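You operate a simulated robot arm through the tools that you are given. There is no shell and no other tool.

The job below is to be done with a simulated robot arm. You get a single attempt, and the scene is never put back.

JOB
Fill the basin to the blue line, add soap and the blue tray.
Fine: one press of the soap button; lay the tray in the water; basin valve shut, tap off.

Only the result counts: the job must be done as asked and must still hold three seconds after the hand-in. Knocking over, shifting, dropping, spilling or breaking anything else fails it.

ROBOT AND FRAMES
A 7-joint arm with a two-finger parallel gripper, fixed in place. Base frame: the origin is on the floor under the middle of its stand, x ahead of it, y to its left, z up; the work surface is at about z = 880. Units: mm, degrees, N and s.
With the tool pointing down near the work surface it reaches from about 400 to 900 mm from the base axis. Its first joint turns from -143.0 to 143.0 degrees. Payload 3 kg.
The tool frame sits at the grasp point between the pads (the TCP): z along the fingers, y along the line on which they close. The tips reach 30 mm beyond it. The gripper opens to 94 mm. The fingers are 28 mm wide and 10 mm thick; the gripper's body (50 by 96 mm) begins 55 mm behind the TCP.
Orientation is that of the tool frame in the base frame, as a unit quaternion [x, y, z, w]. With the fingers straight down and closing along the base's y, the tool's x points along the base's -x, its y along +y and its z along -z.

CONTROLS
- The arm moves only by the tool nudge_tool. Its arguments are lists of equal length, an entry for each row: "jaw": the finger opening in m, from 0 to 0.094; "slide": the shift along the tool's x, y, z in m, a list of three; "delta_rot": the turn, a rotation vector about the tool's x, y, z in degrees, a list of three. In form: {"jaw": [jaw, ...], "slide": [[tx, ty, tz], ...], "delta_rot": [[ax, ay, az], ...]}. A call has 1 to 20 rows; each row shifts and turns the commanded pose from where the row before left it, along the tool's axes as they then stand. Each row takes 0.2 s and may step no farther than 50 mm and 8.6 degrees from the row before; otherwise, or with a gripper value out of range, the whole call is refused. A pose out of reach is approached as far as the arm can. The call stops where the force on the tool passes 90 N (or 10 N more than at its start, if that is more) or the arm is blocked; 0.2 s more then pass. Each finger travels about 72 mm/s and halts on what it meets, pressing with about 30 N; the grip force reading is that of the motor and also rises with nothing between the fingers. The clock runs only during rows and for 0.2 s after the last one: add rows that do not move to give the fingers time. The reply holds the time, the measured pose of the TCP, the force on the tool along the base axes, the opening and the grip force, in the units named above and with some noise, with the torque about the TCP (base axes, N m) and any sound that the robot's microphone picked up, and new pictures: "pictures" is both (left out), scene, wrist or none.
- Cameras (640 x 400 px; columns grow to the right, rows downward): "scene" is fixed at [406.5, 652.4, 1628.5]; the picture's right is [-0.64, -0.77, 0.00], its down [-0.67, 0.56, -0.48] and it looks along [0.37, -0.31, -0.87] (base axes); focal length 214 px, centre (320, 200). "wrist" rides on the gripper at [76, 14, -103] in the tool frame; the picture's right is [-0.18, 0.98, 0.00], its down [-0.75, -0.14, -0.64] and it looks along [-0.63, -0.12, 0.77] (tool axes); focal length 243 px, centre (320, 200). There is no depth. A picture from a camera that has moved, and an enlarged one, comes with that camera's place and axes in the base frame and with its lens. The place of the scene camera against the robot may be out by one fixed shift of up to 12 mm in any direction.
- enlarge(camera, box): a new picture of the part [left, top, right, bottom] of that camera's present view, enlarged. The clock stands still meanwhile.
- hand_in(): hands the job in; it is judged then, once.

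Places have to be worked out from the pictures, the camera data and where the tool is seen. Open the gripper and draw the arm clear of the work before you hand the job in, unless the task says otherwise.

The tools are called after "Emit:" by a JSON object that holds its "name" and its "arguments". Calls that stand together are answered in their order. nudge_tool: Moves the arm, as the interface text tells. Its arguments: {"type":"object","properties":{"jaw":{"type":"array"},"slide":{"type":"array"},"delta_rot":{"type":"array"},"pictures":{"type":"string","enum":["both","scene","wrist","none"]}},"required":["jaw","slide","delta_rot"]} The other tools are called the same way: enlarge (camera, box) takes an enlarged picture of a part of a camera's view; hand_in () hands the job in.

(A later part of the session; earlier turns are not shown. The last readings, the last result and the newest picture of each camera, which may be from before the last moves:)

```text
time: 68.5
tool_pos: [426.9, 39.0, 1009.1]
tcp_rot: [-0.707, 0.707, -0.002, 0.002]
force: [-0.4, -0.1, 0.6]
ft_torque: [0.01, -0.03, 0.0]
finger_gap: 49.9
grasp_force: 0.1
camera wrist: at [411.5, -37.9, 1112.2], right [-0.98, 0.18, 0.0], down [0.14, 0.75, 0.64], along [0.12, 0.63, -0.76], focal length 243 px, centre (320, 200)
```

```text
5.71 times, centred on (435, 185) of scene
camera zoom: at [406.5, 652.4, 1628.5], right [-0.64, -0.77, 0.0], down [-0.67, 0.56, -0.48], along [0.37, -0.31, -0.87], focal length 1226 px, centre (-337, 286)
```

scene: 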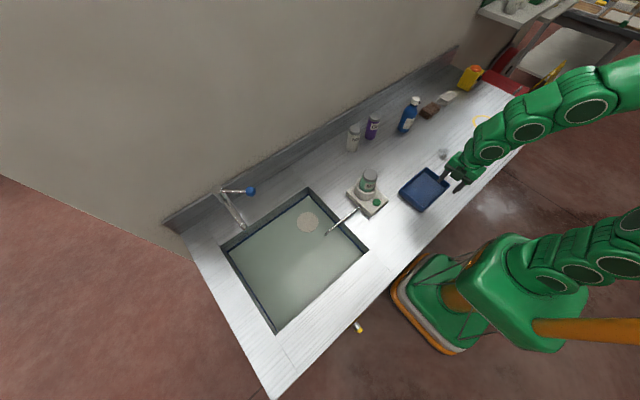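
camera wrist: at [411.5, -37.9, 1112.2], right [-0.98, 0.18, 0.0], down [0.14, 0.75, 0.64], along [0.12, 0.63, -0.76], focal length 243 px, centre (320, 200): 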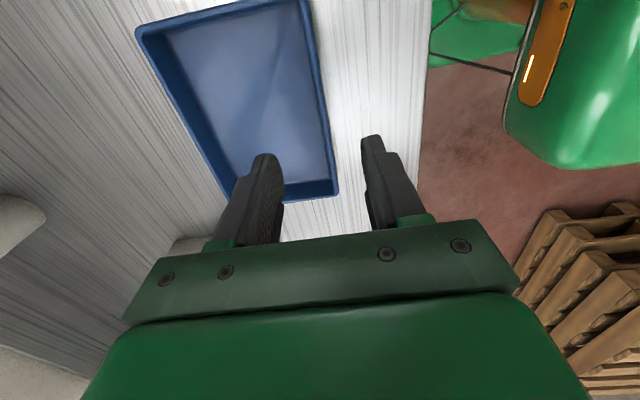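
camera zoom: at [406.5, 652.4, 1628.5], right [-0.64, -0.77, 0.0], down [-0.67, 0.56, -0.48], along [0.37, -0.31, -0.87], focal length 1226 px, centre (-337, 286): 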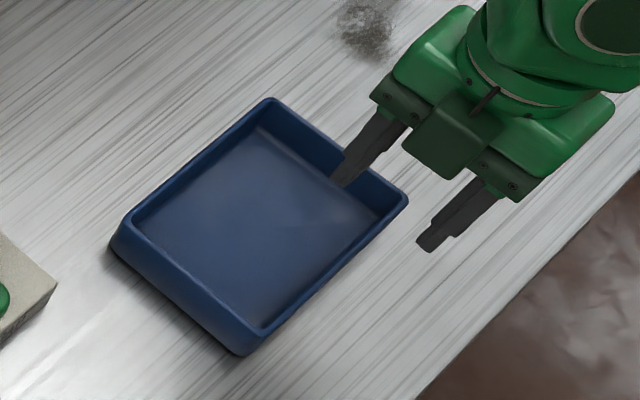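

The long −x wall is centred at x ≈ 424.5 with mid-length at y ≈ 41. I'll adjust 2 mm, descend so the tips reach about z 887 (just above the tray floor), and watch for contact force.

Emit:
{"name": "nudge_tool", "arguments": {"jaw": [0.05, 0.05, 0.05, 0.05, 0.05, 0.05, 0.05, 0.05, 0.05], "slide": [[-0.002, 0.002, 0.02], [0, 0, 0.02], [0, 0, 0.02], [0, 0, 0.02], [0, 0, 0.006], [0, 0, 0.002], [0, 0, 0.002], [0, 0, 0.002], [0, 0, 0]], "delta_rot": [[0, 0, 0], [0, 0, 0], [0, 0, 0], [0, 0, 0], [0, 0, 0], [0, 0, 0], [0, 0, 0], [0, 0, 0], [0, 0, 0]], "pictures": "both"}}

Emit:
{"name": "enlarge", "arguments": {"camera": "wrist", "box": [180, 60, 460, 240]}}

Emit:
{"name": "enlarge", "arguments": {"camera": "scene", "box": [390, 150, 480, 220]}}

```text
time: 70.5
tool_pos: [424.5, 41.0, 915.7]
tcp_rot: [-0.706, 0.708, -0.001, 0.002]
force: [0.4, 0.9, 0.3]
ft_torque: [-0.01, 0.0, 0.01]
finger_gap: 50.0
grasp_force: 0.1
camera wrist: at [409.5, -35.3, 1019.5], right [-0.98, 0.19, 0.0], down [0.14, 0.75, 0.64], along [0.12, 0.63, -0.77], focal length 243 px, centre (320, 200)
```

scene: 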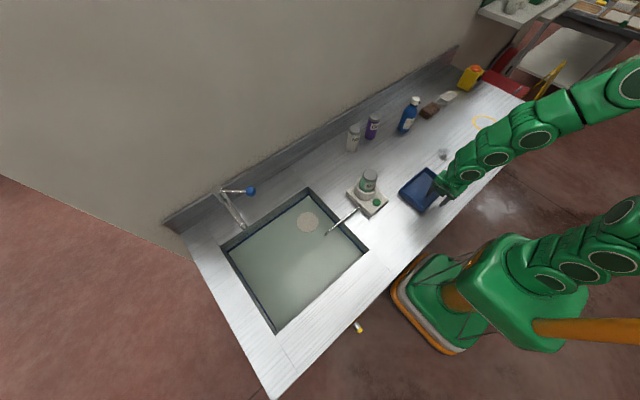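
wrist: 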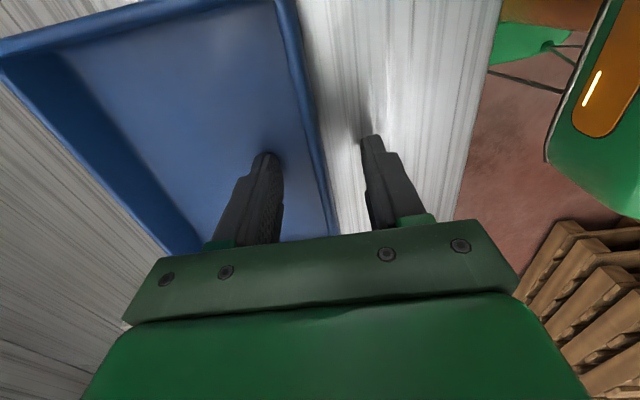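

```text
2.22 times, centred on (320, 150) of wrist
camera zoom: at [409.5, -35.3, 1019.5], right [-0.98, 0.19, 0.0], down [0.14, 0.75, 0.64], along [0.12, 0.63, -0.77], focal length 539 px, centre (320, 311)
```

zoom: 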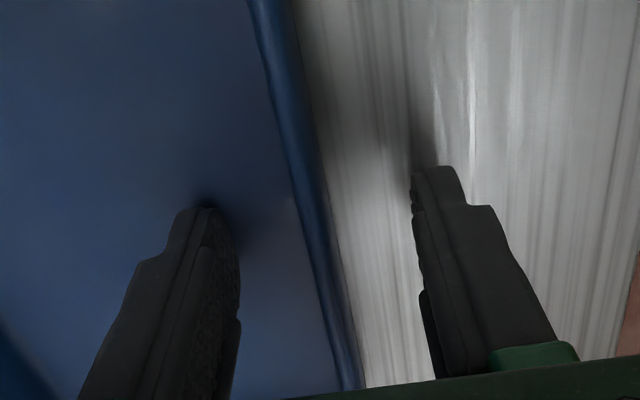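

```text
5.71 times, centred on (435, 185) of scene
camera zoom: at [406.5, 652.4, 1628.5], right [-0.64, -0.77, 0.0], down [-0.67, 0.56, -0.48], along [0.37, -0.31, -0.87], focal length 1226 px, centre (-337, 286)
```

zoom: 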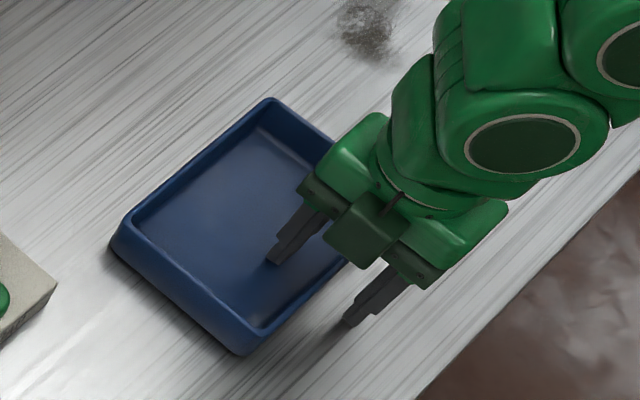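

The tips are at about z 886 with no contact yet. I'll ease down another 2 mm checking for contact, then close onto the wall.

Emit:
{"name": "nudge_tool", "arguments": {"jaw": [0.05, 0.05, 0.05], "slide": [[0, 0, 0.001], [0, 0, 0.001], [0, 0, 0]], "delta_rot": [[0, 0, 0], [0, 0, 0], [0, 0, 0]], "pictures": "none"}}

```text
time: 71.3
tool_pos: [424.3, 41.7, 915.0]
tcp_rot: [-0.707, 0.708, 0.0, 0.002]
force: [0.0, 0.1, -0.6]
ft_torque: [0.0, -0.02, -0.01]
finger_gap: 50.0
grasp_force: 0.1
```

No contact at tip height ≈ 885, so the grip will be deep enough. I'll close on the wall and read the grip.

Emit:
{"name": "nudge_tool", "arguments": {"jaw": [0.03, 0.015, 0.0, 0.0, 0.0, 0.0], "slide": [[0, 0, 0], [0, 0, 0], [0, 0, 0], [0, 0, 0], [0, 0, 0], [0, 0, 0]], "delta_rot": [[0, 0, 0], [0, 0, 0], [0, 0, 0], [0, 0, 0], [0, 0, 0], [0, 0, 0]], "pictures": "wrist"}}

Emit:
{"name": "enlarge", "arguments": {"camera": "wrist", "box": [180, 60, 460, 240]}}

```text
time: 72.7
tool_pos: [424.0, 40.8, 915.4]
tcp_rot: [-0.706, 0.708, 0.0, 0.001]
force: [-0.2, -0.1, 0.0]
ft_torque: [-0.21, 0.03, -0.05]
finger_gap: 8.9
grasp_force: 29.3
camera wrist: at [409.4, -35.6, 1018.0], right [-0.98, 0.19, 0.0], down [0.14, 0.75, 0.64], along [0.12, 0.63, -0.77], focal length 243 px, centre (320, 200)
```

wrist: 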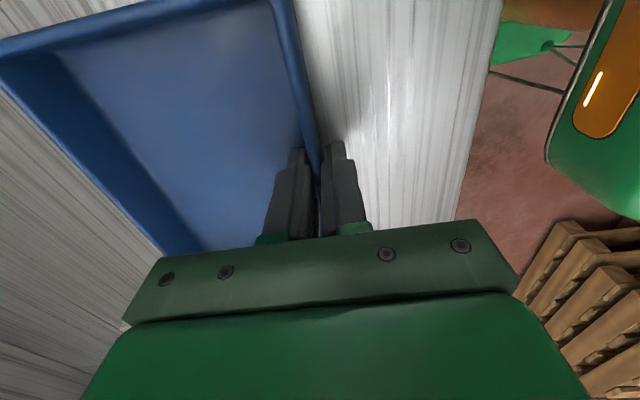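

```text
2.22 times, centred on (320, 150) of wrist
camera zoom: at [409.4, -35.6, 1018.0], right [-0.98, 0.19, 0.0], down [0.14, 0.75, 0.64], along [0.12, 0.63, -0.77], focal length 539 px, centre (320, 311)
```

zoom: 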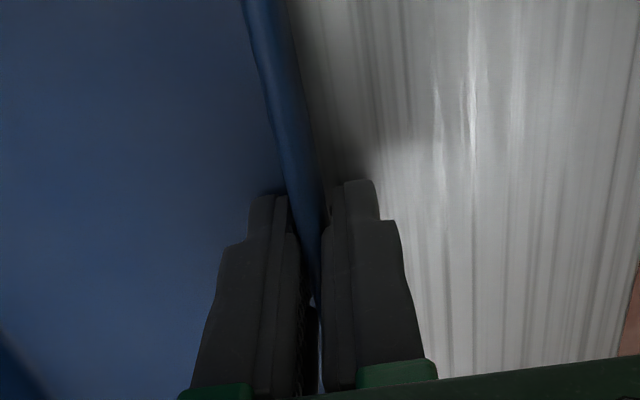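

The jaws hold the wall at 8.9 mm (it thickens towards the base). I'll test with a slow lift of a few millimetres and read the force.

Emit:
{"name": "nudge_tool", "arguments": {"jaw": [0.0, 0.0, 0.0, 0.0, 0.0], "slide": [[0, 0, -0.001], [0, 0, -0.002], [0, 0, -0.002], [0, 0, -0.002], [0, 0, 0]], "delta_rot": [[0, 0, 0], [0, 0, 0], [0, 0, 0], [0, 0, 0], [0, 0, 0]], "pictures": "both"}}

Emit:
{"name": "enlarge", "arguments": {"camera": "scene", "box": [390, 150, 480, 220]}}

Emit:
{"name": "enlarge", "arguments": {"camera": "wrist", "box": [180, 60, 460, 240]}}

```text
time: 73.9
tool_pos: [424.6, 40.4, 921.3]
tcp_rot: [-0.706, 0.708, 0.0, 0.001]
force: [-0.5, -0.9, -2.0]
ft_torque: [-0.08, 0.01, -0.1]
finger_gap: 9.3
grasp_force: 30.1
camera wrist: at [409.0, -36.2, 1024.2], right [-0.98, 0.19, 0.0], down [0.14, 0.75, 0.64], along [0.12, 0.63, -0.77], focal length 243 px, centre (320, 200)
```

scene: 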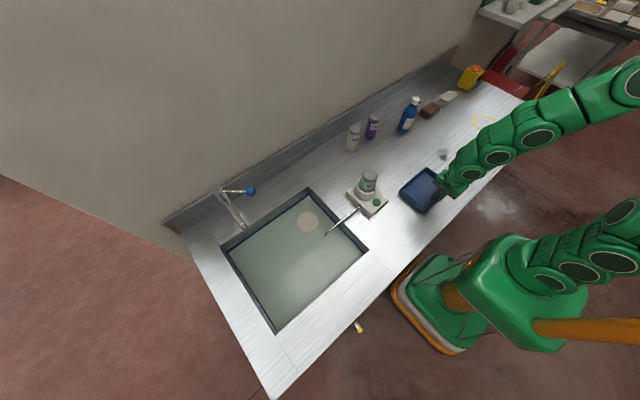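
wrist: 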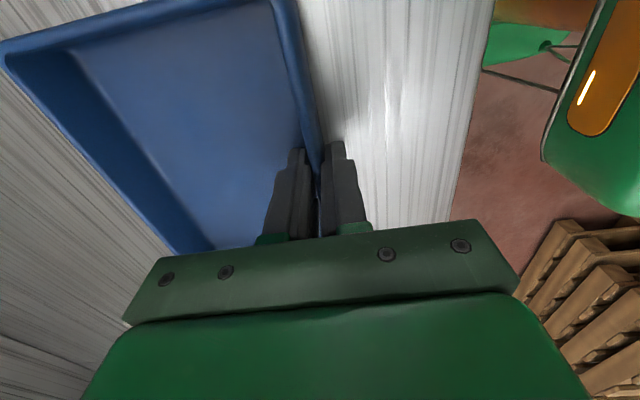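

```text
5.71 times, centred on (435, 185) of scene
camera zoom: at [406.5, 652.4, 1628.5], right [-0.64, -0.77, 0.0], down [-0.67, 0.56, -0.48], along [0.37, -0.31, -0.87], focal length 1226 px, centre (-337, 286)
```

zoom: 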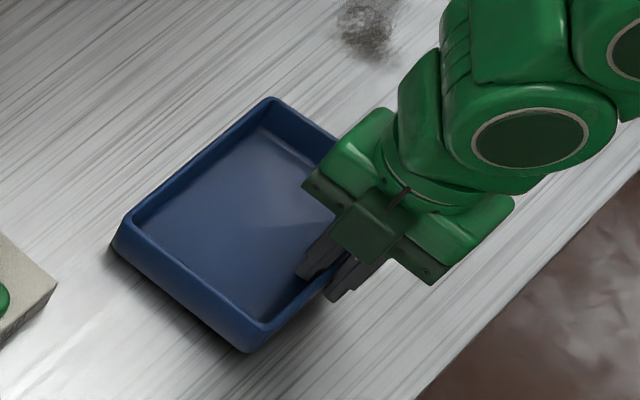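

```text
2.22 times, centred on (320, 150) of wrist
camera zoom: at [409.0, -36.2, 1024.2], right [-0.98, 0.19, 0.0], down [0.14, 0.75, 0.64], along [0.12, 0.63, -0.77], focal length 539 px, centre (320, 311)
```

zoom: 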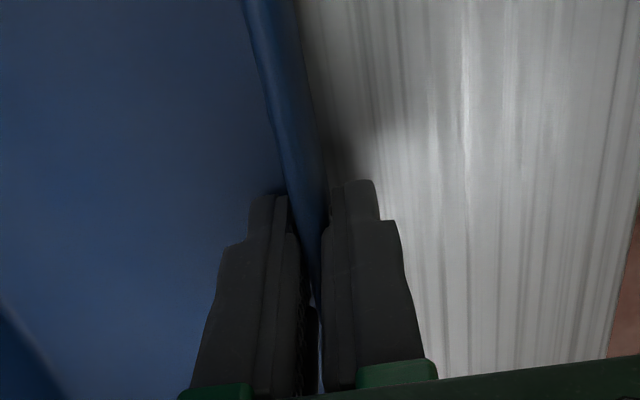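

The wall stays in the same place between the fingers and the force shows about 2 N being carried. I'll lift another 25 mm and check for tilt or slip.

Emit:
{"name": "nudge_tool", "arguments": {"jaw": [0.0, 0.0, 0.0, 0.0, 0.0, 0.0, 0.0], "slide": [[0, 0, -0.003], [0, 0, -0.004], [0, 0, -0.004], [0, 0, -0.005], [0, 0, -0.005], [0, 0, -0.004], [0, 0, 0]], "delta_rot": [[0, 0, 0], [0, 0, 0], [0, 0, 0], [0, 0, 0], [0, 0, 0], [0, 0, 0], [0, 0, 0]], "pictures": "both"}}

Emit:
{"name": "enlarge", "arguments": {"camera": "scene", "box": [390, 150, 480, 220]}}

Emit:
{"name": "enlarge", "arguments": {"camera": "wrist", "box": [180, 60, 460, 240]}}

```text
time: 75.5
tool_pos: [423.2, 39.9, 946.4]
tcp_rot: [-0.707, 0.708, 0.0, 0.002]
force: [-0.5, -0.4, -5.4]
ft_torque: [-0.03, 0.28, -0.02]
finger_gap: 9.6
grasp_force: 30.5
camera wrist: at [409.1, -36.2, 1049.6], right [-0.98, 0.18, 0.0], down [0.14, 0.75, 0.64], along [0.12, 0.63, -0.77], focal length 243 px, centre (320, 200)
```

scene: 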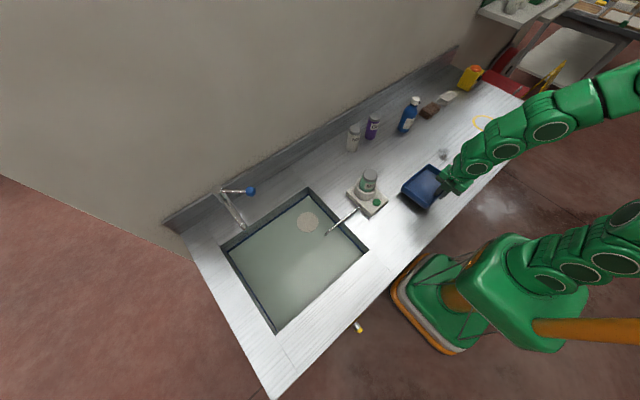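
wrist: 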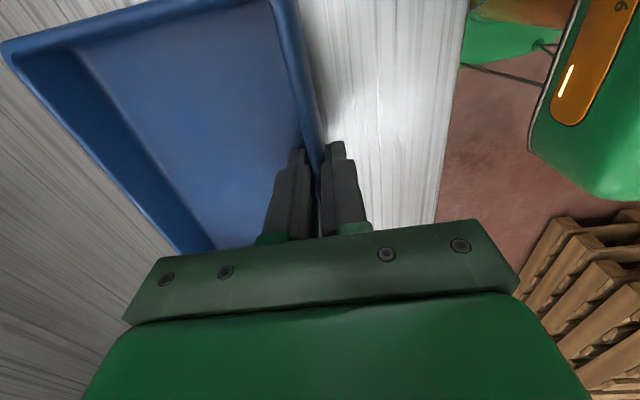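

```text
5.71 times, centred on (435, 185) of scene
camera zoom: at [406.5, 652.4, 1628.5], right [-0.64, -0.77, 0.0], down [-0.67, 0.56, -0.48], along [0.37, -0.31, -0.87], focal length 1226 px, centre (-337, 286)
```

zoom: 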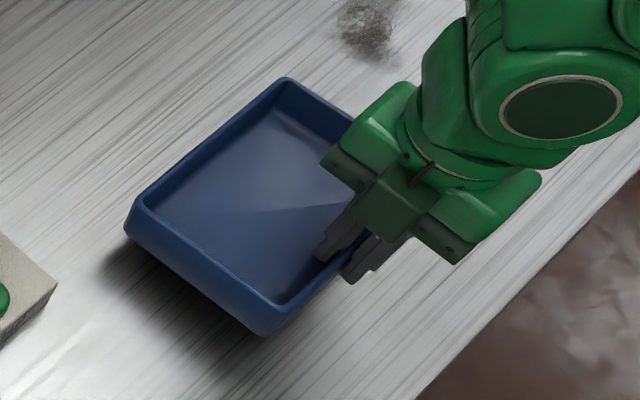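

```text
2.22 times, centred on (320, 150) of wrist
camera zoom: at [409.1, -36.2, 1049.6], right [-0.98, 0.18, 0.0], down [0.14, 0.75, 0.64], along [0.12, 0.63, -0.77], focal length 539 px, centre (320, 311)
```

zoom: 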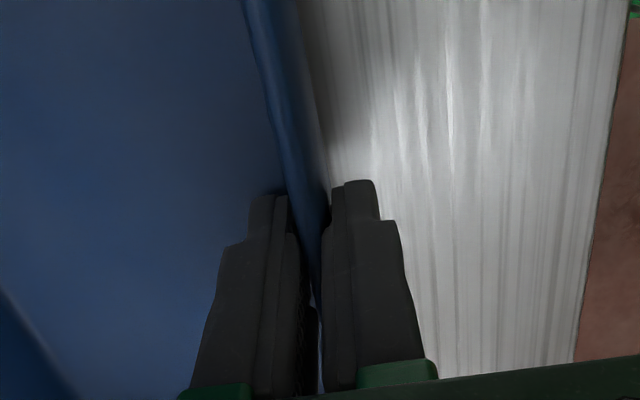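

The tray is fully lifted and level (about 5.4 N, so ~0.55 kg). I'll raise it to well above the dispenser bottle before travelling.

Emit:
{"name": "nudge_tool", "arguments": {"jaw": [0.0, 0.0, 0.0, 0.0, 0.0, 0.0, 0.0, 0.0, 0.0, 0.0], "slide": [[0, 0, -0.01], [0, 0, -0.017], [0, 0, -0.018], [0, 0, -0.018], [0, 0, -0.018], [0, 0, -0.018], [0, 0, -0.018], [0, 0, -0.018], [0, 0, -0.012], [0, 0, 0]], "delta_rot": [[0, 0, 0], [0, 0, 0], [0, 0, 0], [0, 0, 0], [0, 0, 0], [0, 0, 0], [0, 0, 0], [0, 0, 0], [0, 0, 0], [0, 0, 0]], "pictures": "both"}}

```text
time: 77.7
tool_pos: [422.8, 40.6, 1092.9]
tcp_rot: [0.707, -0.707, 0.0, -0.001]
force: [0.2, 0.5, -5.6]
ft_torque: [-0.01, 0.35, -0.03]
finger_gap: 9.3
grasp_force: 30.1
camera wrist: at [408.4, -35.6, 1196.5], right [-0.98, 0.18, 0.0], down [0.14, 0.75, 0.64], along [0.12, 0.63, -0.77], focal length 243 px, centre (320, 200)
```

scene: 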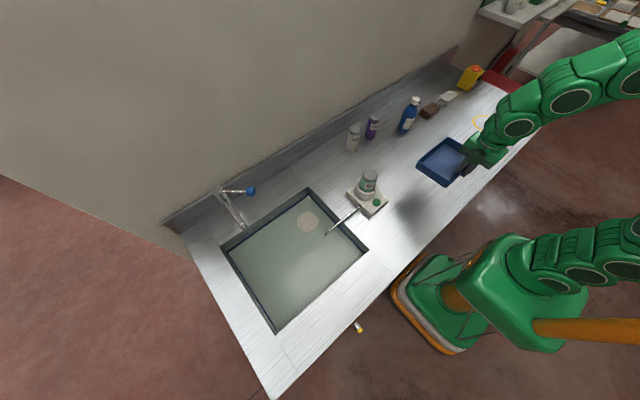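
wrist: 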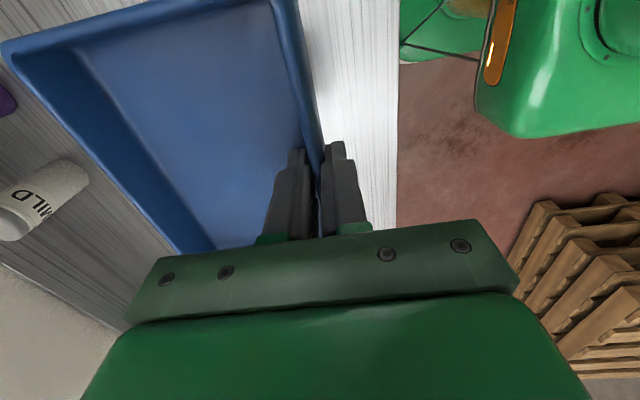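

The tray is steady at 1093 mm. I'll travel along +y towards the basin, shifting forward in x during the second half, well above everything.

Emit:
{"name": "nudge_tool", "arguments": {"jaw": [0.0, 0.0, 0.0, 0.0, 0.0, 0.0, 0.0, 0.0, 0.0, 0.0, 0.0, 0.0, 0.0, 0.0, 0.0, 0.0, 0.0, 0.0, 0.0, 0.0], "slide": [[-0.01, 0, 0], [-0.02, 0, 0], [-0.03, 0, 0], [-0.03, 0, 0], [-0.03, 0, 0], [-0.03, 0, 0], [-0.03, 0, 0], [-0.03, 0, 0], [-0.03, 0, 0], [-0.03, 0, 0], [-0.03, -0.012, 0], [-0.03, -0.012, 0], [-0.03, -0.012, 0], [-0.03, -0.012, 0], [-0.03, -0.012, 0], [-0.03, -0.012, 0], [-0.03, -0.012, 0], [-0.03, -0.012, 0], [-0.02, -0.01, 0], [-0.01, 0, 0]], "delta_rot": [[0, 0, 0], [0, 0, 0], [0, 0, 0], [0, 0, 0], [0, 0, 0], [0, 0, 0], [0, 0, 0], [0, 0, 0], [0, 0, 0], [0, 0, 0], [0, 0, 0], [0, 0, 0], [0, 0, 0], [0, 0, 0], [0, 0, 0], [0, 0, 0], [0, 0, 0], [0, 0, 0], [0, 0, 0], [0, 0, 0]], "pictures": "both"}}

Emit:
{"name": "enlarge", "arguments": {"camera": "scene", "box": [200, 170, 420, 345]}}

```text
time: 81.9
tool_pos: [531.9, 581.5, 1095.2]
tcp_rot: [-0.707, 0.707, -0.001, 0.002]
force: [-0.1, 0.2, -5.9]
ft_torque: [0.02, 0.32, 0.02]
finger_gap: 9.5
grasp_force: 30.0
camera wrist: at [516.9, 504.7, 1198.7], right [-0.98, 0.18, 0.0], down [0.14, 0.75, 0.64], along [0.12, 0.63, -0.77], focal length 243 px, centre (320, 200)
```

scene: 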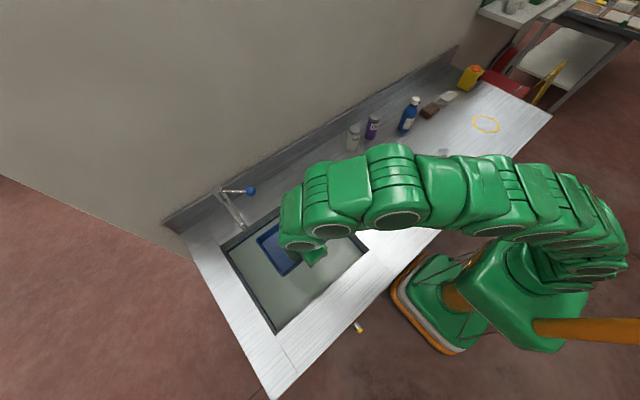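
wrist: 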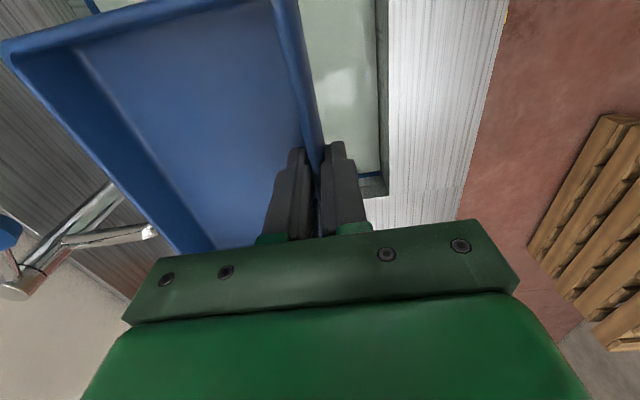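

```text
2.29 times, centred on (310, 258) of scene
camera zoom: at [406.5, 652.4, 1628.5], right [-0.64, -0.77, 0.0], down [-0.67, 0.56, -0.48], along [0.37, -0.31, -0.87], focal length 490 px, centre (343, 69)
```

zoom: 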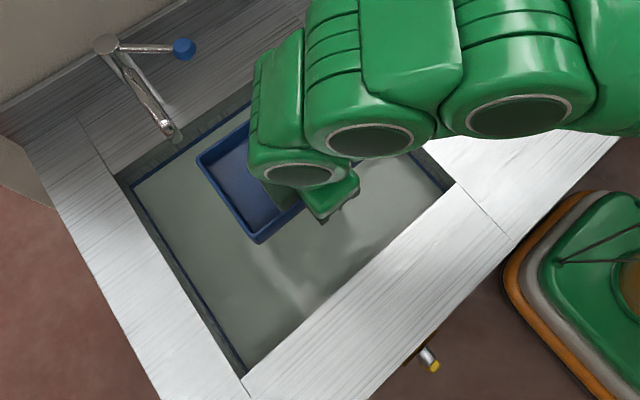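

The tray is over the basin. I'll move another 35 mm in +y to stay clear of the soap spout and descend until the tray bottom is about 30 mm above the water.

Emit:
{"name": "nudge_tool", "arguments": {"jaw": [0.0, 0.0, 0.0, 0.0, 0.0, 0.0, 0.0, 0.0, 0.0, 0.0, 0.0, 0.0, 0.0], "slide": [[-0.015, -0.005, 0], [-0.015, -0.005, 0], [-0.005, 0, 0.01], [0, 0, 0.025], [0, 0, 0.025], [0, 0, 0.025], [0, 0, 0.025], [0, 0, 0.025], [0, 0, 0.025], [0, 0, 0.025], [0, 0, 0.025], [0, 0, 0.015], [0, 0, 0]], "delta_rot": [[0, 0, 0], [0, 0, 0], [0, 0, 0], [0, 0, 0], [0, 0, 0], [0, 0, 0], [0, 0, 0], [0, 0, 0], [0, 0, 0], [0, 0, 0], [0, 0, 0], [0, 0, 0], [0, 0, 0]], "pictures": "both"}}

Emit:
{"name": "enlarge", "arguments": {"camera": "scene", "box": [200, 170, 420, 345]}}

```text
time: 84.7
tool_pos: [540.7, 614.5, 869.9]
tcp_rot: [-0.707, 0.707, -0.001, 0.001]
force: [0.6, 0.2, -6.2]
ft_torque: [0.0, 0.29, -0.01]
finger_gap: 9.6
grasp_force: 29.9
camera wrist: at [526.1, 538.2, 973.1], right [-0.98, 0.19, 0.0], down [0.14, 0.75, 0.64], along [0.12, 0.63, -0.77], focal length 243 px, centre (320, 200)
```

scene: 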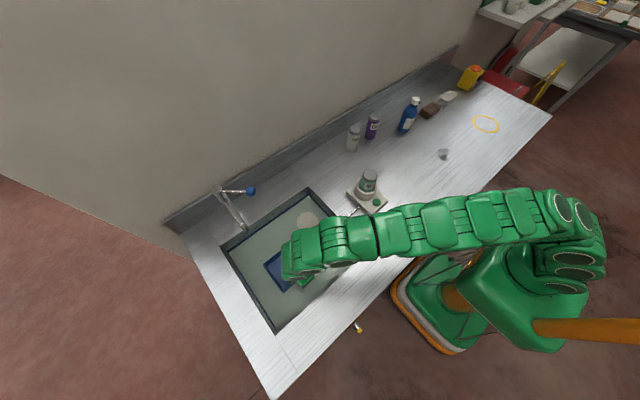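
wrist: 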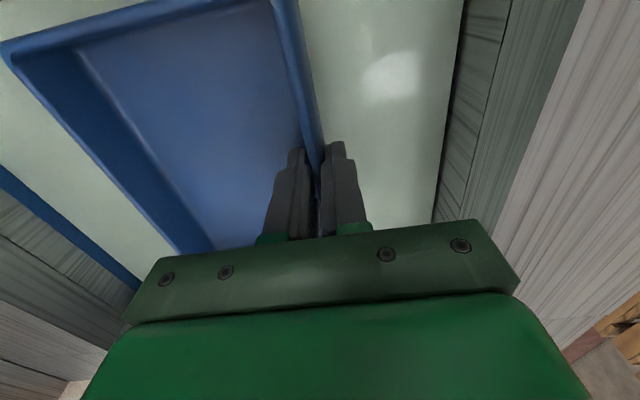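

```text
2.29 times, centred on (310, 258) of scene
camera zoom: at [406.5, 652.4, 1628.5], right [-0.64, -0.77, 0.0], down [-0.67, 0.56, -0.48], along [0.37, -0.31, -0.87], focal length 490 px, centre (343, 69)
```

zoom: 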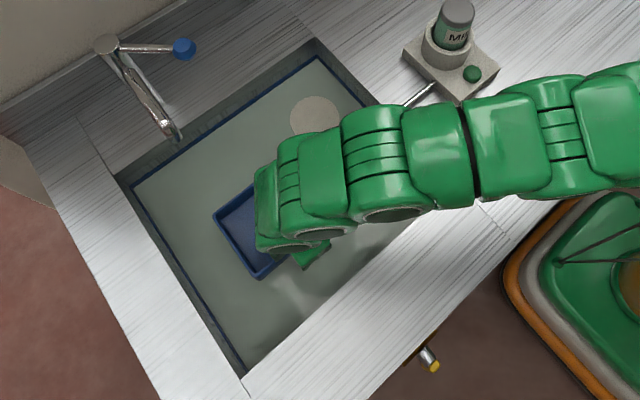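

The tray hangs level just above the water with clearance all round. I'll lower it slowly into the water, watching the force for buoyancy.

Emit:
{"name": "nudge_tool", "arguments": {"jaw": [0.0, 0.0, 0.0, 0.0, 0.0, 0.0, 0.0, 0.0, 0.0], "slide": [[0, 0, 0.01], [0, 0, 0.01], [0, 0, 0.006], [0, 0, 0.004], [0, 0, 0.004], [0, 0, 0.003], [0, 0, 0.003], [0, 0, 0.003], [0, 0, 0]], "delta_rot": [[0, 0, 0], [0, 0, 0], [0, 0, 0], [0, 0, 0], [0, 0, 0], [0, 0, 0], [0, 0, 0], [0, 0, 0], [0, 0, 0]], "pictures": "both"}}

Emit:
{"name": "enlarge", "arguments": {"camera": "scene", "box": [200, 170, 420, 345]}}

Emit:
{"name": "enlarge", "arguments": {"camera": "wrist", "box": [0, 40, 320, 240]}}

```text
time: 86.7
tool_pos: [540.9, 615.1, 826.4]
tcp_rot: [-0.706, 0.708, 0.0, 0.001]
force: [0.0, 0.7, -6.3]
ft_torque: [0.0, 0.31, 0.01]
finger_gap: 9.4
grasp_force: 29.6
camera wrist: at [526.5, 539.4, 929.8], right [-0.98, 0.19, 0.0], down [0.14, 0.75, 0.64], along [0.12, 0.63, -0.77], focal length 243 px, centre (320, 200)
```

scene: 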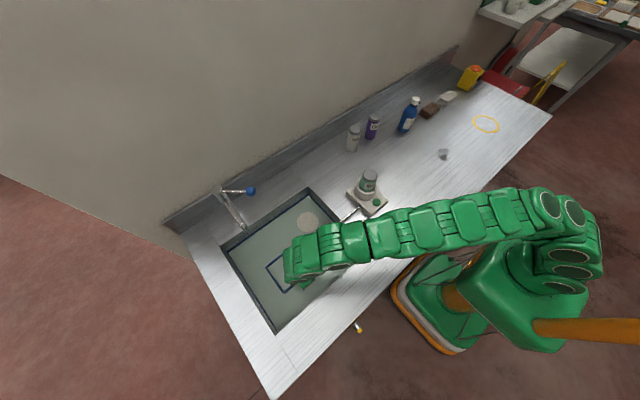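
wrist: 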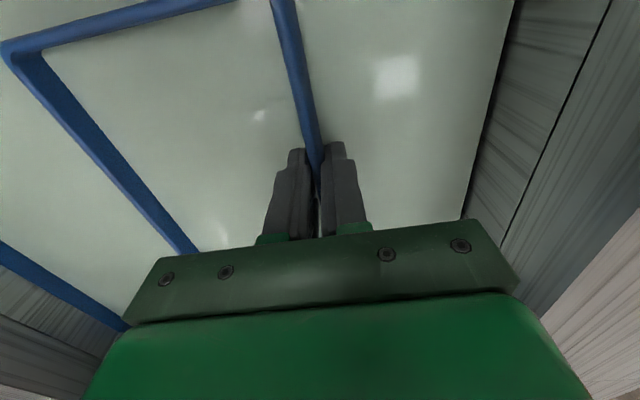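

```text
2.29 times, centred on (310, 258) of scene
camera zoom: at [406.5, 652.4, 1628.5], right [-0.64, -0.77, 0.0], down [-0.67, 0.56, -0.48], along [0.37, -0.31, -0.87], focal length 490 px, centre (343, 69)
```

zoom: 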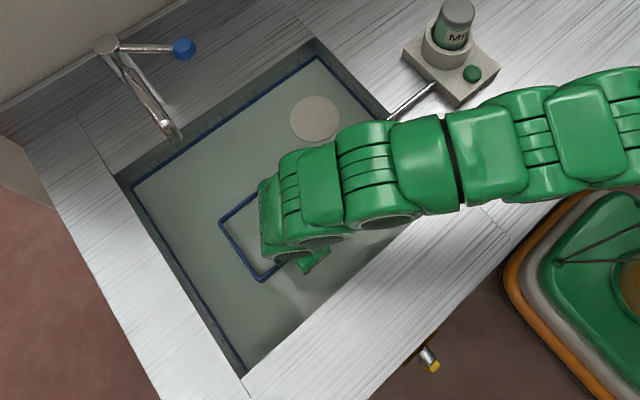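

```text
2.00 times, centred on (160, 140) of wrist
camera zoom: at [526.5, 539.4, 929.8], right [-0.98, 0.19, 0.0], down [0.14, 0.75, 0.64], along [0.12, 0.63, -0.77], focal length 485 px, centre (640, 320)
```

zoom: 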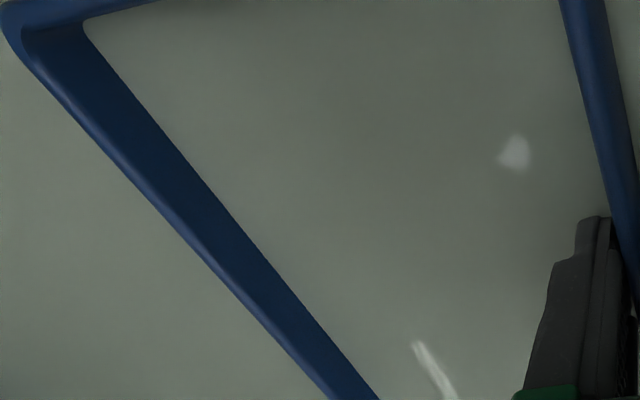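

The force hasn't dropped, so there's no buoyancy: the tray will rest on the basin floor (about z ≈ 710), and I want to lower it gently rather than drop it. First I'll look at how the arm and hand clear the basin rim.

Emit:
{"name": "enlarge", "arguments": {"camera": "scene", "box": [260, 200, 440, 300]}}

Emit:
{"name": "enlarge", "arguments": {"camera": "wrist", "box": [400, 0, 640, 220]}}

```text
3.56 times, centred on (350, 250) of scene
camera zoom: at [406.5, 652.4, 1628.5], right [-0.64, -0.77, 0.0], down [-0.67, 0.56, -0.48], along [0.37, -0.31, -0.87], focal length 763 px, centre (213, 22)
```

zoom: 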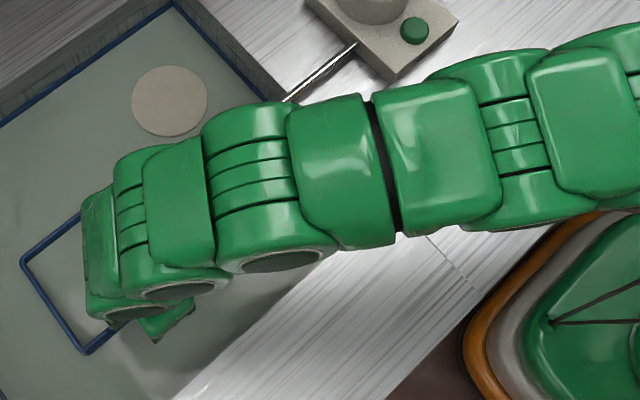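

```text
1.82 times, centred on (520, 110) of wrist
camera zoom: at [526.5, 539.4, 929.8], right [-0.98, 0.19, 0.0], down [0.14, 0.75, 0.64], along [0.12, 0.63, -0.77], focal length 441 px, centre (-44, 364)
```

zoom: 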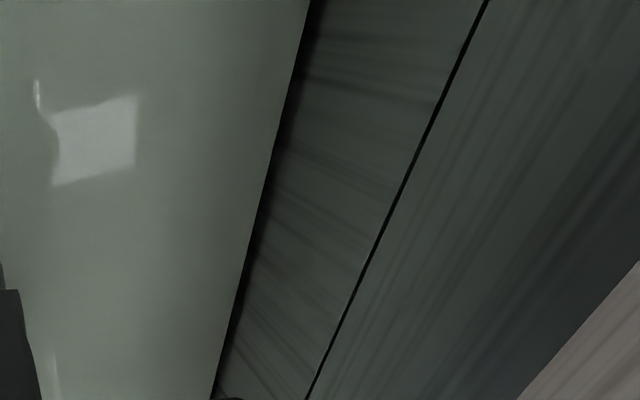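

Working back through the arm's image positions, its links rise steeply (wrist near z 1140, forearm above 1200), so they clear the rim easily. I'll lower the tray through the water in 5 mm steps, first to TCP z ≈ 776.

Emit:
{"name": "nudge_tool", "arguments": {"jaw": [0.0, 0.0, 0.0, 0.0, 0.0, 0.0, 0.0, 0.0, 0.0, 0.0, 0.0], "slide": [[0, 0, 0.005], [0, 0, 0.005], [0, 0, 0.005], [0, 0, 0.005], [0, 0, 0.005], [0, 0, 0.005], [0, 0, 0.005], [0, 0, 0.005], [0, 0, 0.005], [0, 0, 0.005], [0, 0, 0]], "delta_rot": [[0, 0, 0], [0, 0, 0], [0, 0, 0], [0, 0, 0], [0, 0, 0], [0, 0, 0], [0, 0, 0], [0, 0, 0], [0, 0, 0], [0, 0, 0], [0, 0, 0]], "pictures": "both"}}

```text
time: 89.1
tool_pos: [542.9, 616.4, 776.8]
tcp_rot: [-0.706, 0.708, 0.0, 0.002]
force: [-0.2, 0.8, -6.5]
ft_torque: [0.02, 0.31, -0.02]
finger_gap: 9.6
grasp_force: 30.2
camera wrist: at [527.0, 539.2, 879.8], right [-0.98, 0.19, 0.0], down [0.14, 0.75, 0.64], along [0.12, 0.63, -0.77], focal length 243 px, centre (320, 200)
```

scene: 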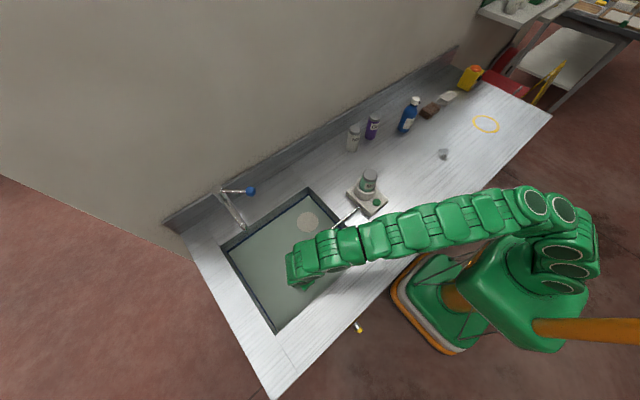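
wrist: 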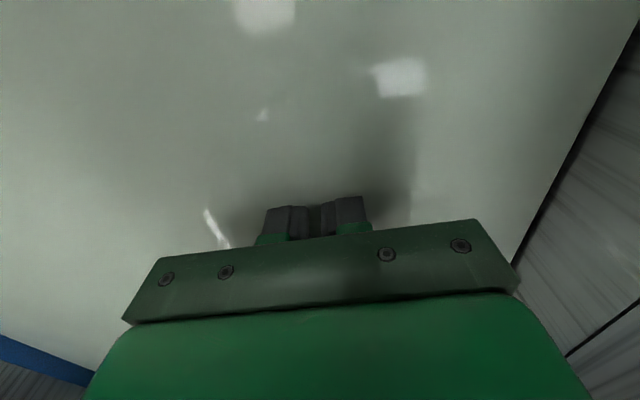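

The tray is now fully under the surface and still held, with no contact yet. I'll continue in smaller steps towards the expected floor.

Emit:
{"name": "nudge_tool", "arguments": {"jaw": [0.0, 0.0, 0.0, 0.0, 0.0, 0.0, 0.0], "slide": [[0, 0, 0.004], [0, 0, 0.004], [0, 0, 0.003], [0, 0, 0.003], [0, 0, 0.003], [0, 0, 0.003], [0, 0, 0]], "delta_rot": [[0, 0, 0], [0, 0, 0], [0, 0, 0], [0, 0, 0], [0, 0, 0], [0, 0, 0], [0, 0, 0]], "pictures": "none"}}

```text
time: 90.5
tool_pos: [543.3, 619.2, 764.3]
tcp_rot: [-0.707, 0.707, -0.001, 0.006]
force: [-1.6, -2.2, 20.1]
ft_torque: [-0.76, -0.4, -0.08]
finger_gap: 9.1
grasp_force: 29.3
stopped in row 6: the force on the tool passed its limit at 101 N (the readings are from after the stop); the commanded pose is now the measured one
```

The tray has reached the basin floor (floor ≈ z 729; the torque puts the contact under the tray itself). I'll relieve the pressure by 1 mm and then open the jaws gently.

Emit:
{"name": "nudge_tool", "arguments": {"jaw": [0.0, 0.0, 0.02, 0.03, 0.04, 0.04, 0.04], "slide": [[0, 0, -0.001], [0, 0, 0], [0, 0, 0], [0, 0, 0], [0, 0, 0], [0, 0, 0], [0, 0, 0]], "delta_rot": [[0, 0, 0], [0, 0, 0], [0, 0, 0], [0, 0, 0], [0, 0, 0], [0, 0, 0], [0, 0, 0]], "pictures": "both"}}

```text
time: 92.1
tool_pos: [543.4, 617.3, 764.7]
tcp_rot: [-0.706, 0.708, 0.0, 0.005]
force: [-3.5, 1.5, 11.9]
ft_torque: [-0.11, -0.17, -0.06]
finger_gap: 38.3
grasp_force: 0.0
camera wrist: at [527.5, 540.5, 867.4], right [-0.98, 0.19, -0.01], down [0.14, 0.75, 0.65], along [0.12, 0.64, -0.76], focal length 243 px, centre (320, 200)
```

scene: 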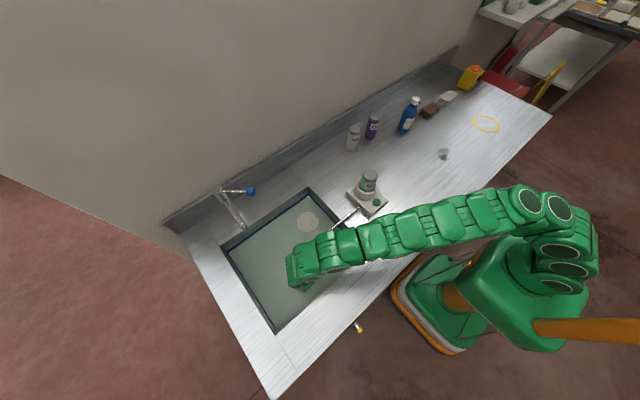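
wrist: 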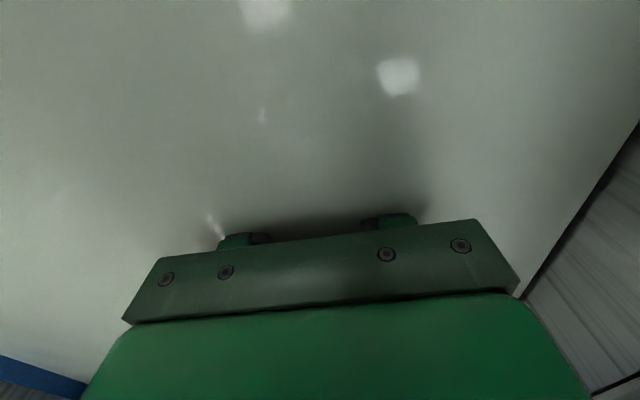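

The jaws are open; a little force remains because a fingertip rests on the tray floor. I'll lift slowly and make sure the force drops to zero, so the tray isn't being dragged along.

Emit:
{"name": "nudge_tool", "arguments": {"jaw": [0.04, 0.04, 0.04, 0.04, 0.04], "slide": [[0, 0, -0.003], [0, 0, -0.004], [0, 0, -0.005], [0, 0, -0.005], [0, 0, 0]], "delta_rot": [[0, 0, 0], [0, 0, 0], [0, 0, 0], [0, 0, 0], [0, 0, 0]], "pictures": "none"}}

```text
time: 93.3
tool_pos: [541.9, 616.3, 781.2]
tcp_rot: [-0.707, 0.707, 0.0, 0.005]
force: [-0.6, 0.7, 0.3]
ft_torque: [-0.03, 0.01, 0.02]
finger_gap: 40.0
grasp_force: 0.1
```

The fingers are free (0.3 N). I'll raise straight out of the basin and look at the result.

Emit:
{"name": "nudge_tool", "arguments": {"jaw": [0.04, 0.04, 0.04, 0.04, 0.04, 0.04, 0.04, 0.04, 0.04, 0.04, 0.04, 0.04, 0.04, 0.04], "slide": [[0, 0, -0.015], [0, 0, -0.02], [0, 0, -0.025], [0, 0, -0.025], [0, 0, -0.03], [0, 0, -0.03], [0, 0, -0.03], [0, 0, -0.03], [0, 0, -0.03], [0, 0, -0.03], [0, 0, -0.03], [0, 0, -0.03], [0, 0, -0.02], [0, 0, 0]], "delta_rot": [[0, 0, 0], [0, 0, 0], [0, 0, 0], [0, 0, 0], [0, 0, 0], [0, 0, 0], [0, 0, 0], [0, 0, 0], [0, 0, 0], [0, 0, 0], [0, 0, 0], [0, 0, 0], [0, 0, 0], [0, 0, 0]], "pictures": "both"}}

Emit:
{"name": "enlarge", "arguments": {"camera": "scene", "box": [200, 170, 400, 340]}}

```text
time: 96.3
tool_pos: [540.0, 613.5, 1123.7]
tcp_rot: [-0.706, 0.708, 0.0, 0.004]
force: [-0.1, 0.8, 0.6]
ft_torque: [0.04, -0.04, -0.04]
finger_gap: 40.2
grasp_force: 0.1
out of reach, approached as far as the arm can: row 13
camera wrist: at [523.7, 536.4, 1225.9], right [-0.98, 0.18, -0.01], down [0.14, 0.75, 0.65], along [0.12, 0.63, -0.76], focal length 243 px, centre (320, 200)
```

scene: 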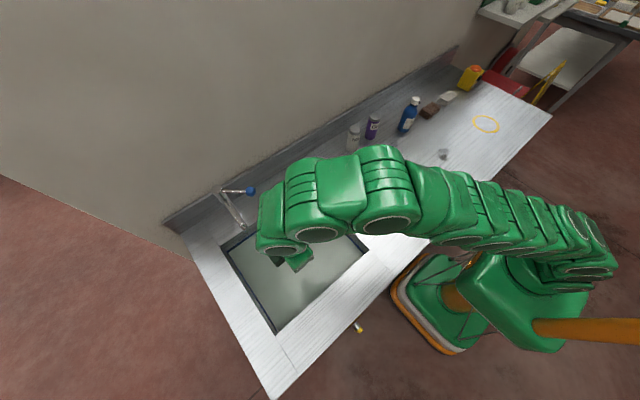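
wrist: 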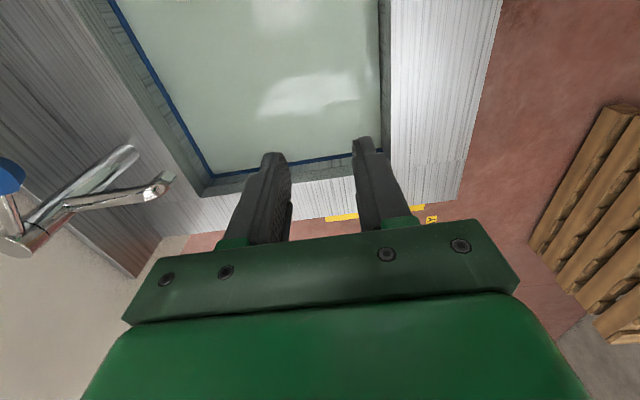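

```text
2.35 times, centred on (300, 255) of scene
camera zoom: at [406.5, 652.4, 1628.5], right [-0.64, -0.77, 0.0], down [-0.67, 0.56, -0.48], along [0.37, -0.31, -0.87], focal length 505 px, centre (367, 71)
```

zoom: 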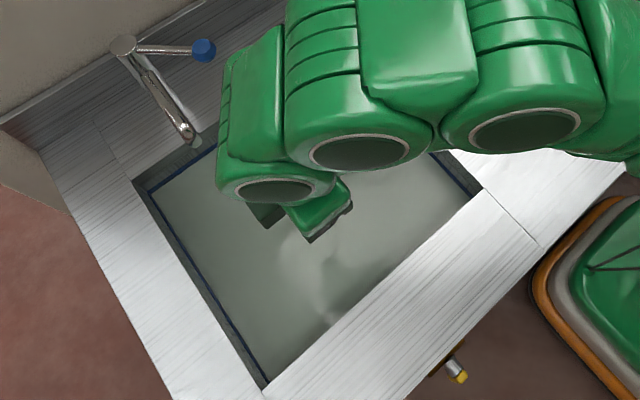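

The fingers came up empty, so the tray is lying under the water in the basin. I'll draw the arm back clear of the work for a full view.

Emit:
{"name": "nudge_tool", "arguments": {"jaw": [0.06, 0.06, 0.06, 0.06, 0.06, 0.06, 0.06, 0.06, 0.06, 0.06], "slide": [[0.0348, 0.0156, -0.0078], [0.0348, 0.0156, -0.0078], [0.0348, 0.0156, -0.0078], [0.0348, 0.0156, -0.0078], [0.0348, 0.0156, -0.0078], [0.0348, 0.0156, -0.0078], [0.0348, 0.0156, -0.0078], [0.0348, 0.0156, -0.0078], [0.0348, 0.0156, -0.0078], [0, 0, 0]], "delta_rot": [[0, 0, 0], [0, 0, 0], [0, 0, 0], [0, 0, 0], [0, 0, 0], [0, 0, 0], [0, 0, 0], [0, 0, 0], [0, 0, 0], [0, 0, 0]], "pictures": "both"}}

Emit:
{"name": "enlarge", "arguments": {"camera": "scene", "box": [200, 170, 400, 340]}}

Emit:
{"name": "enlarge", "arguments": {"camera": "scene", "box": [218, 238, 250, 262]}}

Emit:
{"name": "enlarge", "arguments": {"camera": "scene", "box": [330, 150, 520, 260]}}

Emit:
{"name": "enlarge", "arguments": {"camera": "scene", "box": [325, 310, 385, 360]}}

```text
time: 98.5
tool_pos: [397.6, 299.4, 1189.1]
tcp_rot: [0.707, -0.707, 0.0, -0.004]
force: [0.5, -0.4, 0.0]
ft_torque: [-0.02, -0.02, -0.02]
finger_gap: 60.0
grasp_force: 0.1
camera wrist: at [382.3, 222.8, 1291.9], right [-0.98, 0.18, -0.01], down [0.14, 0.75, 0.65], along [0.12, 0.63, -0.76], focal length 243 px, centre (320, 200)
```

scene: 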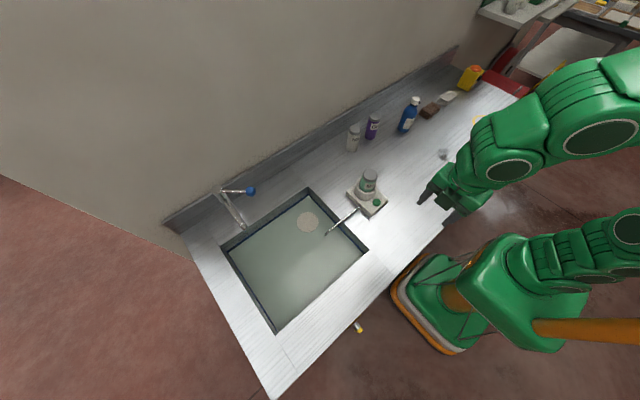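
wrist: 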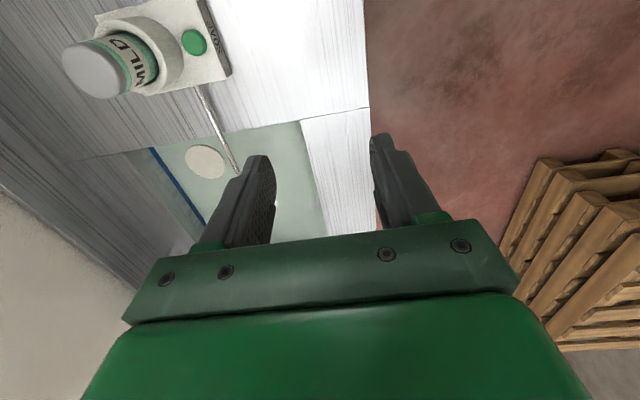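

```text
2.35 times, centred on (300, 255) of scene
camera zoom: at [406.5, 652.4, 1628.5], right [-0.64, -0.77, 0.0], down [-0.67, 0.56, -0.48], along [0.37, -0.31, -0.87], focal length 505 px, centre (367, 71)
```

zoom: 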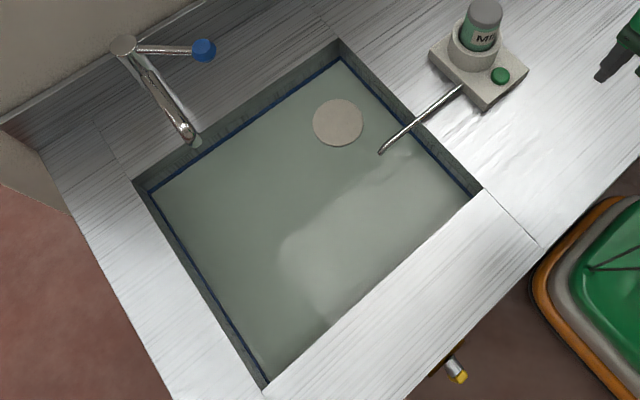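

```text
16.00 times, centred on (234, 250) of scene
camera zoom: at [406.5, 652.4, 1628.5], right [-0.64, -0.77, 0.0], down [-0.67, 0.56, -0.48], along [0.37, -0.31, -0.87], focal length 3432 px, centre (1696, -600)
```

zoom: 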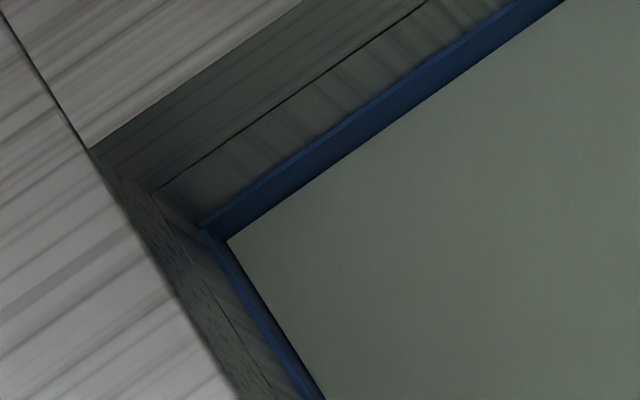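

```text
3.37 times, centred on (425, 205) of scene
camera zoom: at [406.5, 652.4, 1628.5], right [-0.64, -0.77, 0.0], down [-0.67, 0.56, -0.48], along [0.37, -0.31, -0.87], focal length 722 px, centre (-34, 183)
```

zoom: 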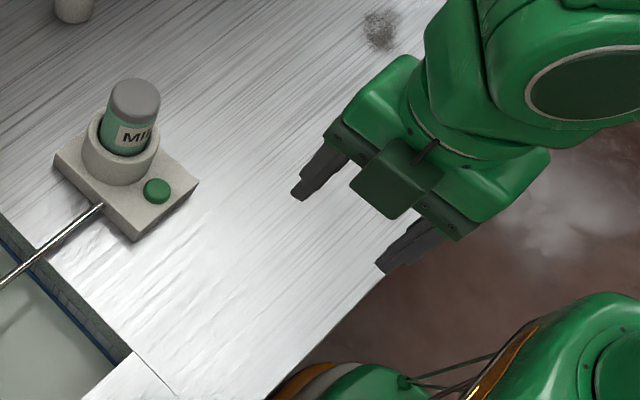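

```text
8.00 times, centred on (355, 335) of scene
camera zoom: at [406.5, 652.4, 1628.5], right [-0.64, -0.77, 0.0], down [-0.67, 0.56, -0.48], along [0.37, -0.31, -0.87], focal length 1716 px, centre (40, -880)
```

zoom: 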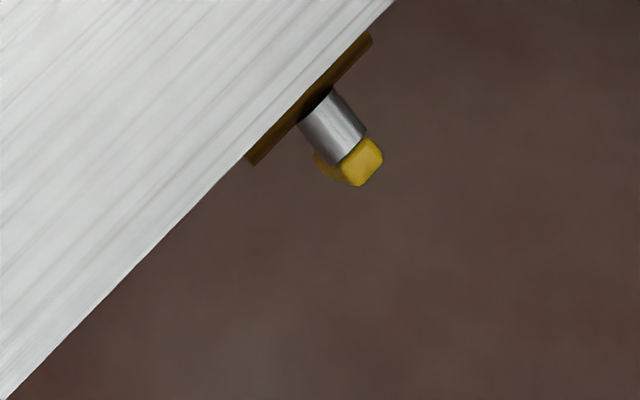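

Everything looks undisturbed: valve handle down, tap off, soap patch present, tray submerged, and the level unchanged since the tap was shut. The water seems to sit a few mm below the middle of the band, so I'll bring the wrist camera to a low oblique view of the back wall to measure it better, starting with the rotation.

Emit:
{"name": "nudge_tool", "arguments": {"jaw": [0.094, 0.094, 0.094, 0.094, 0.094, 0.094, 0.094, 0.094, 0.094, 0.094, 0.094, 0.094, 0.094, 0.094, 0.094], "slide": [[0, 0, 0], [0, 0, 0], [0, 0, 0], [0, 0, 0], [0, 0, 0], [0, 0, 0], [0, 0, 0], [0, 0, 0], [0, 0, 0], [0, 0, 0], [0, 0, 0], [0, 0, 0], [0, 0, 0], [0, 0, 0], [0, 0, 0]], "delta_rot": [[0, 0, 8.18], [0, 0, 8.18], [0, 0, 8.18], [0, 0, 8.18], [0, 0, 8.18], [0, 0, 8.18], [0, 0, 8.18], [0, 0, 8.18], [0, 0, 8.18], [0, 0, 8.18], [0, 0, 8.2], [0, -8, 0], [0, -8, 0], [0, -8, 0], [0, -8, 0]], "pictures": "none"}}

Emit:
{"name": "nudge_tool", "arguments": {"jaw": [0.094, 0.094, 0.094, 0.094, 0.094, 0.094, 0.094, 0.094, 0.094, 0.094], "slide": [[0.0025, 0.0274, 0.0294], [0.0025, 0.0274, 0.0294], [0.0025, 0.0274, 0.0294], [0.0025, 0.0274, 0.0294], [0.0025, 0.0274, 0.0294], [0.0025, 0.0274, 0.0294], [0.0025, 0.0274, 0.0294], [0.0025, 0.0274, 0.0294], [0.0025, 0.0274, 0.0294], [0, 0, 0]], "delta_rot": [[0, 0, 0], [0, 0, 0], [0, 0, 0], [0, 0, 0], [0, 0, 0], [0, 0, 0], [0, 0, 0], [0, 0, 0], [0, 0, 0], [0, 0, 0]], "pictures": "both"}}

```text
time: 101.9
tool_pos: [394.7, 334.0, 1104.1]
tcp_rot: [0.014, 0.991, 0.047, 0.122]
force: [0.3, 0.4, 0.7]
ft_torque: [0.01, -0.01, 0.0]
finger_gap: 94.1
grasp_force: 0.0
stopped in row 15: the arm was blocked; the commanded pose is now the measured one
```

```text
time: 103.6
tool_pos: [430.8, 557.3, 917.0]
tcp_rot: [0.009, 0.991, 0.043, 0.13]
force: [-16.6, -17.4, 33.5]
ft_torque: [-2.4, 0.8, -0.77]
finger_gap: 93.8
grasp_force: 0.0
stopped in row 8: the force on the tool passed its limit at 145 N (the readings are from after the stop); the commanded pose is now the measured one
camera wrist: at [331.6, 565.2, 998.0], right [0.18, 0.97, 0.13], down [0.56, -0.22, 0.8], along [0.81, -0.07, -0.59], focal length 243 px, centre (320, 200)
```

scene: 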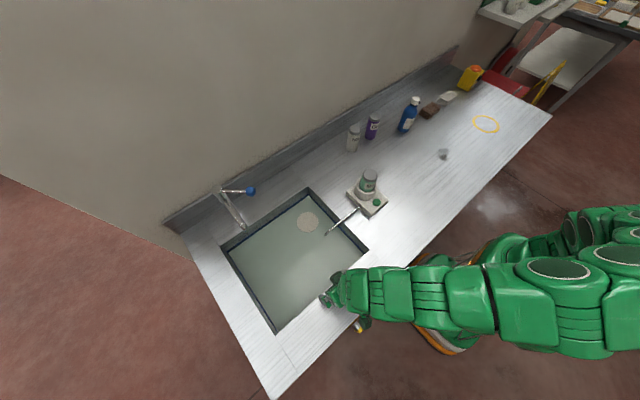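
wrist: 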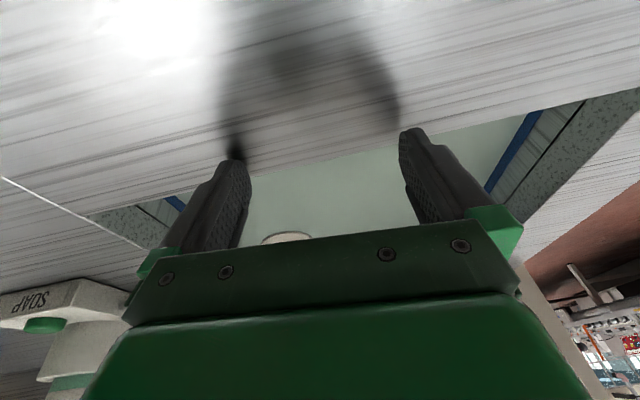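

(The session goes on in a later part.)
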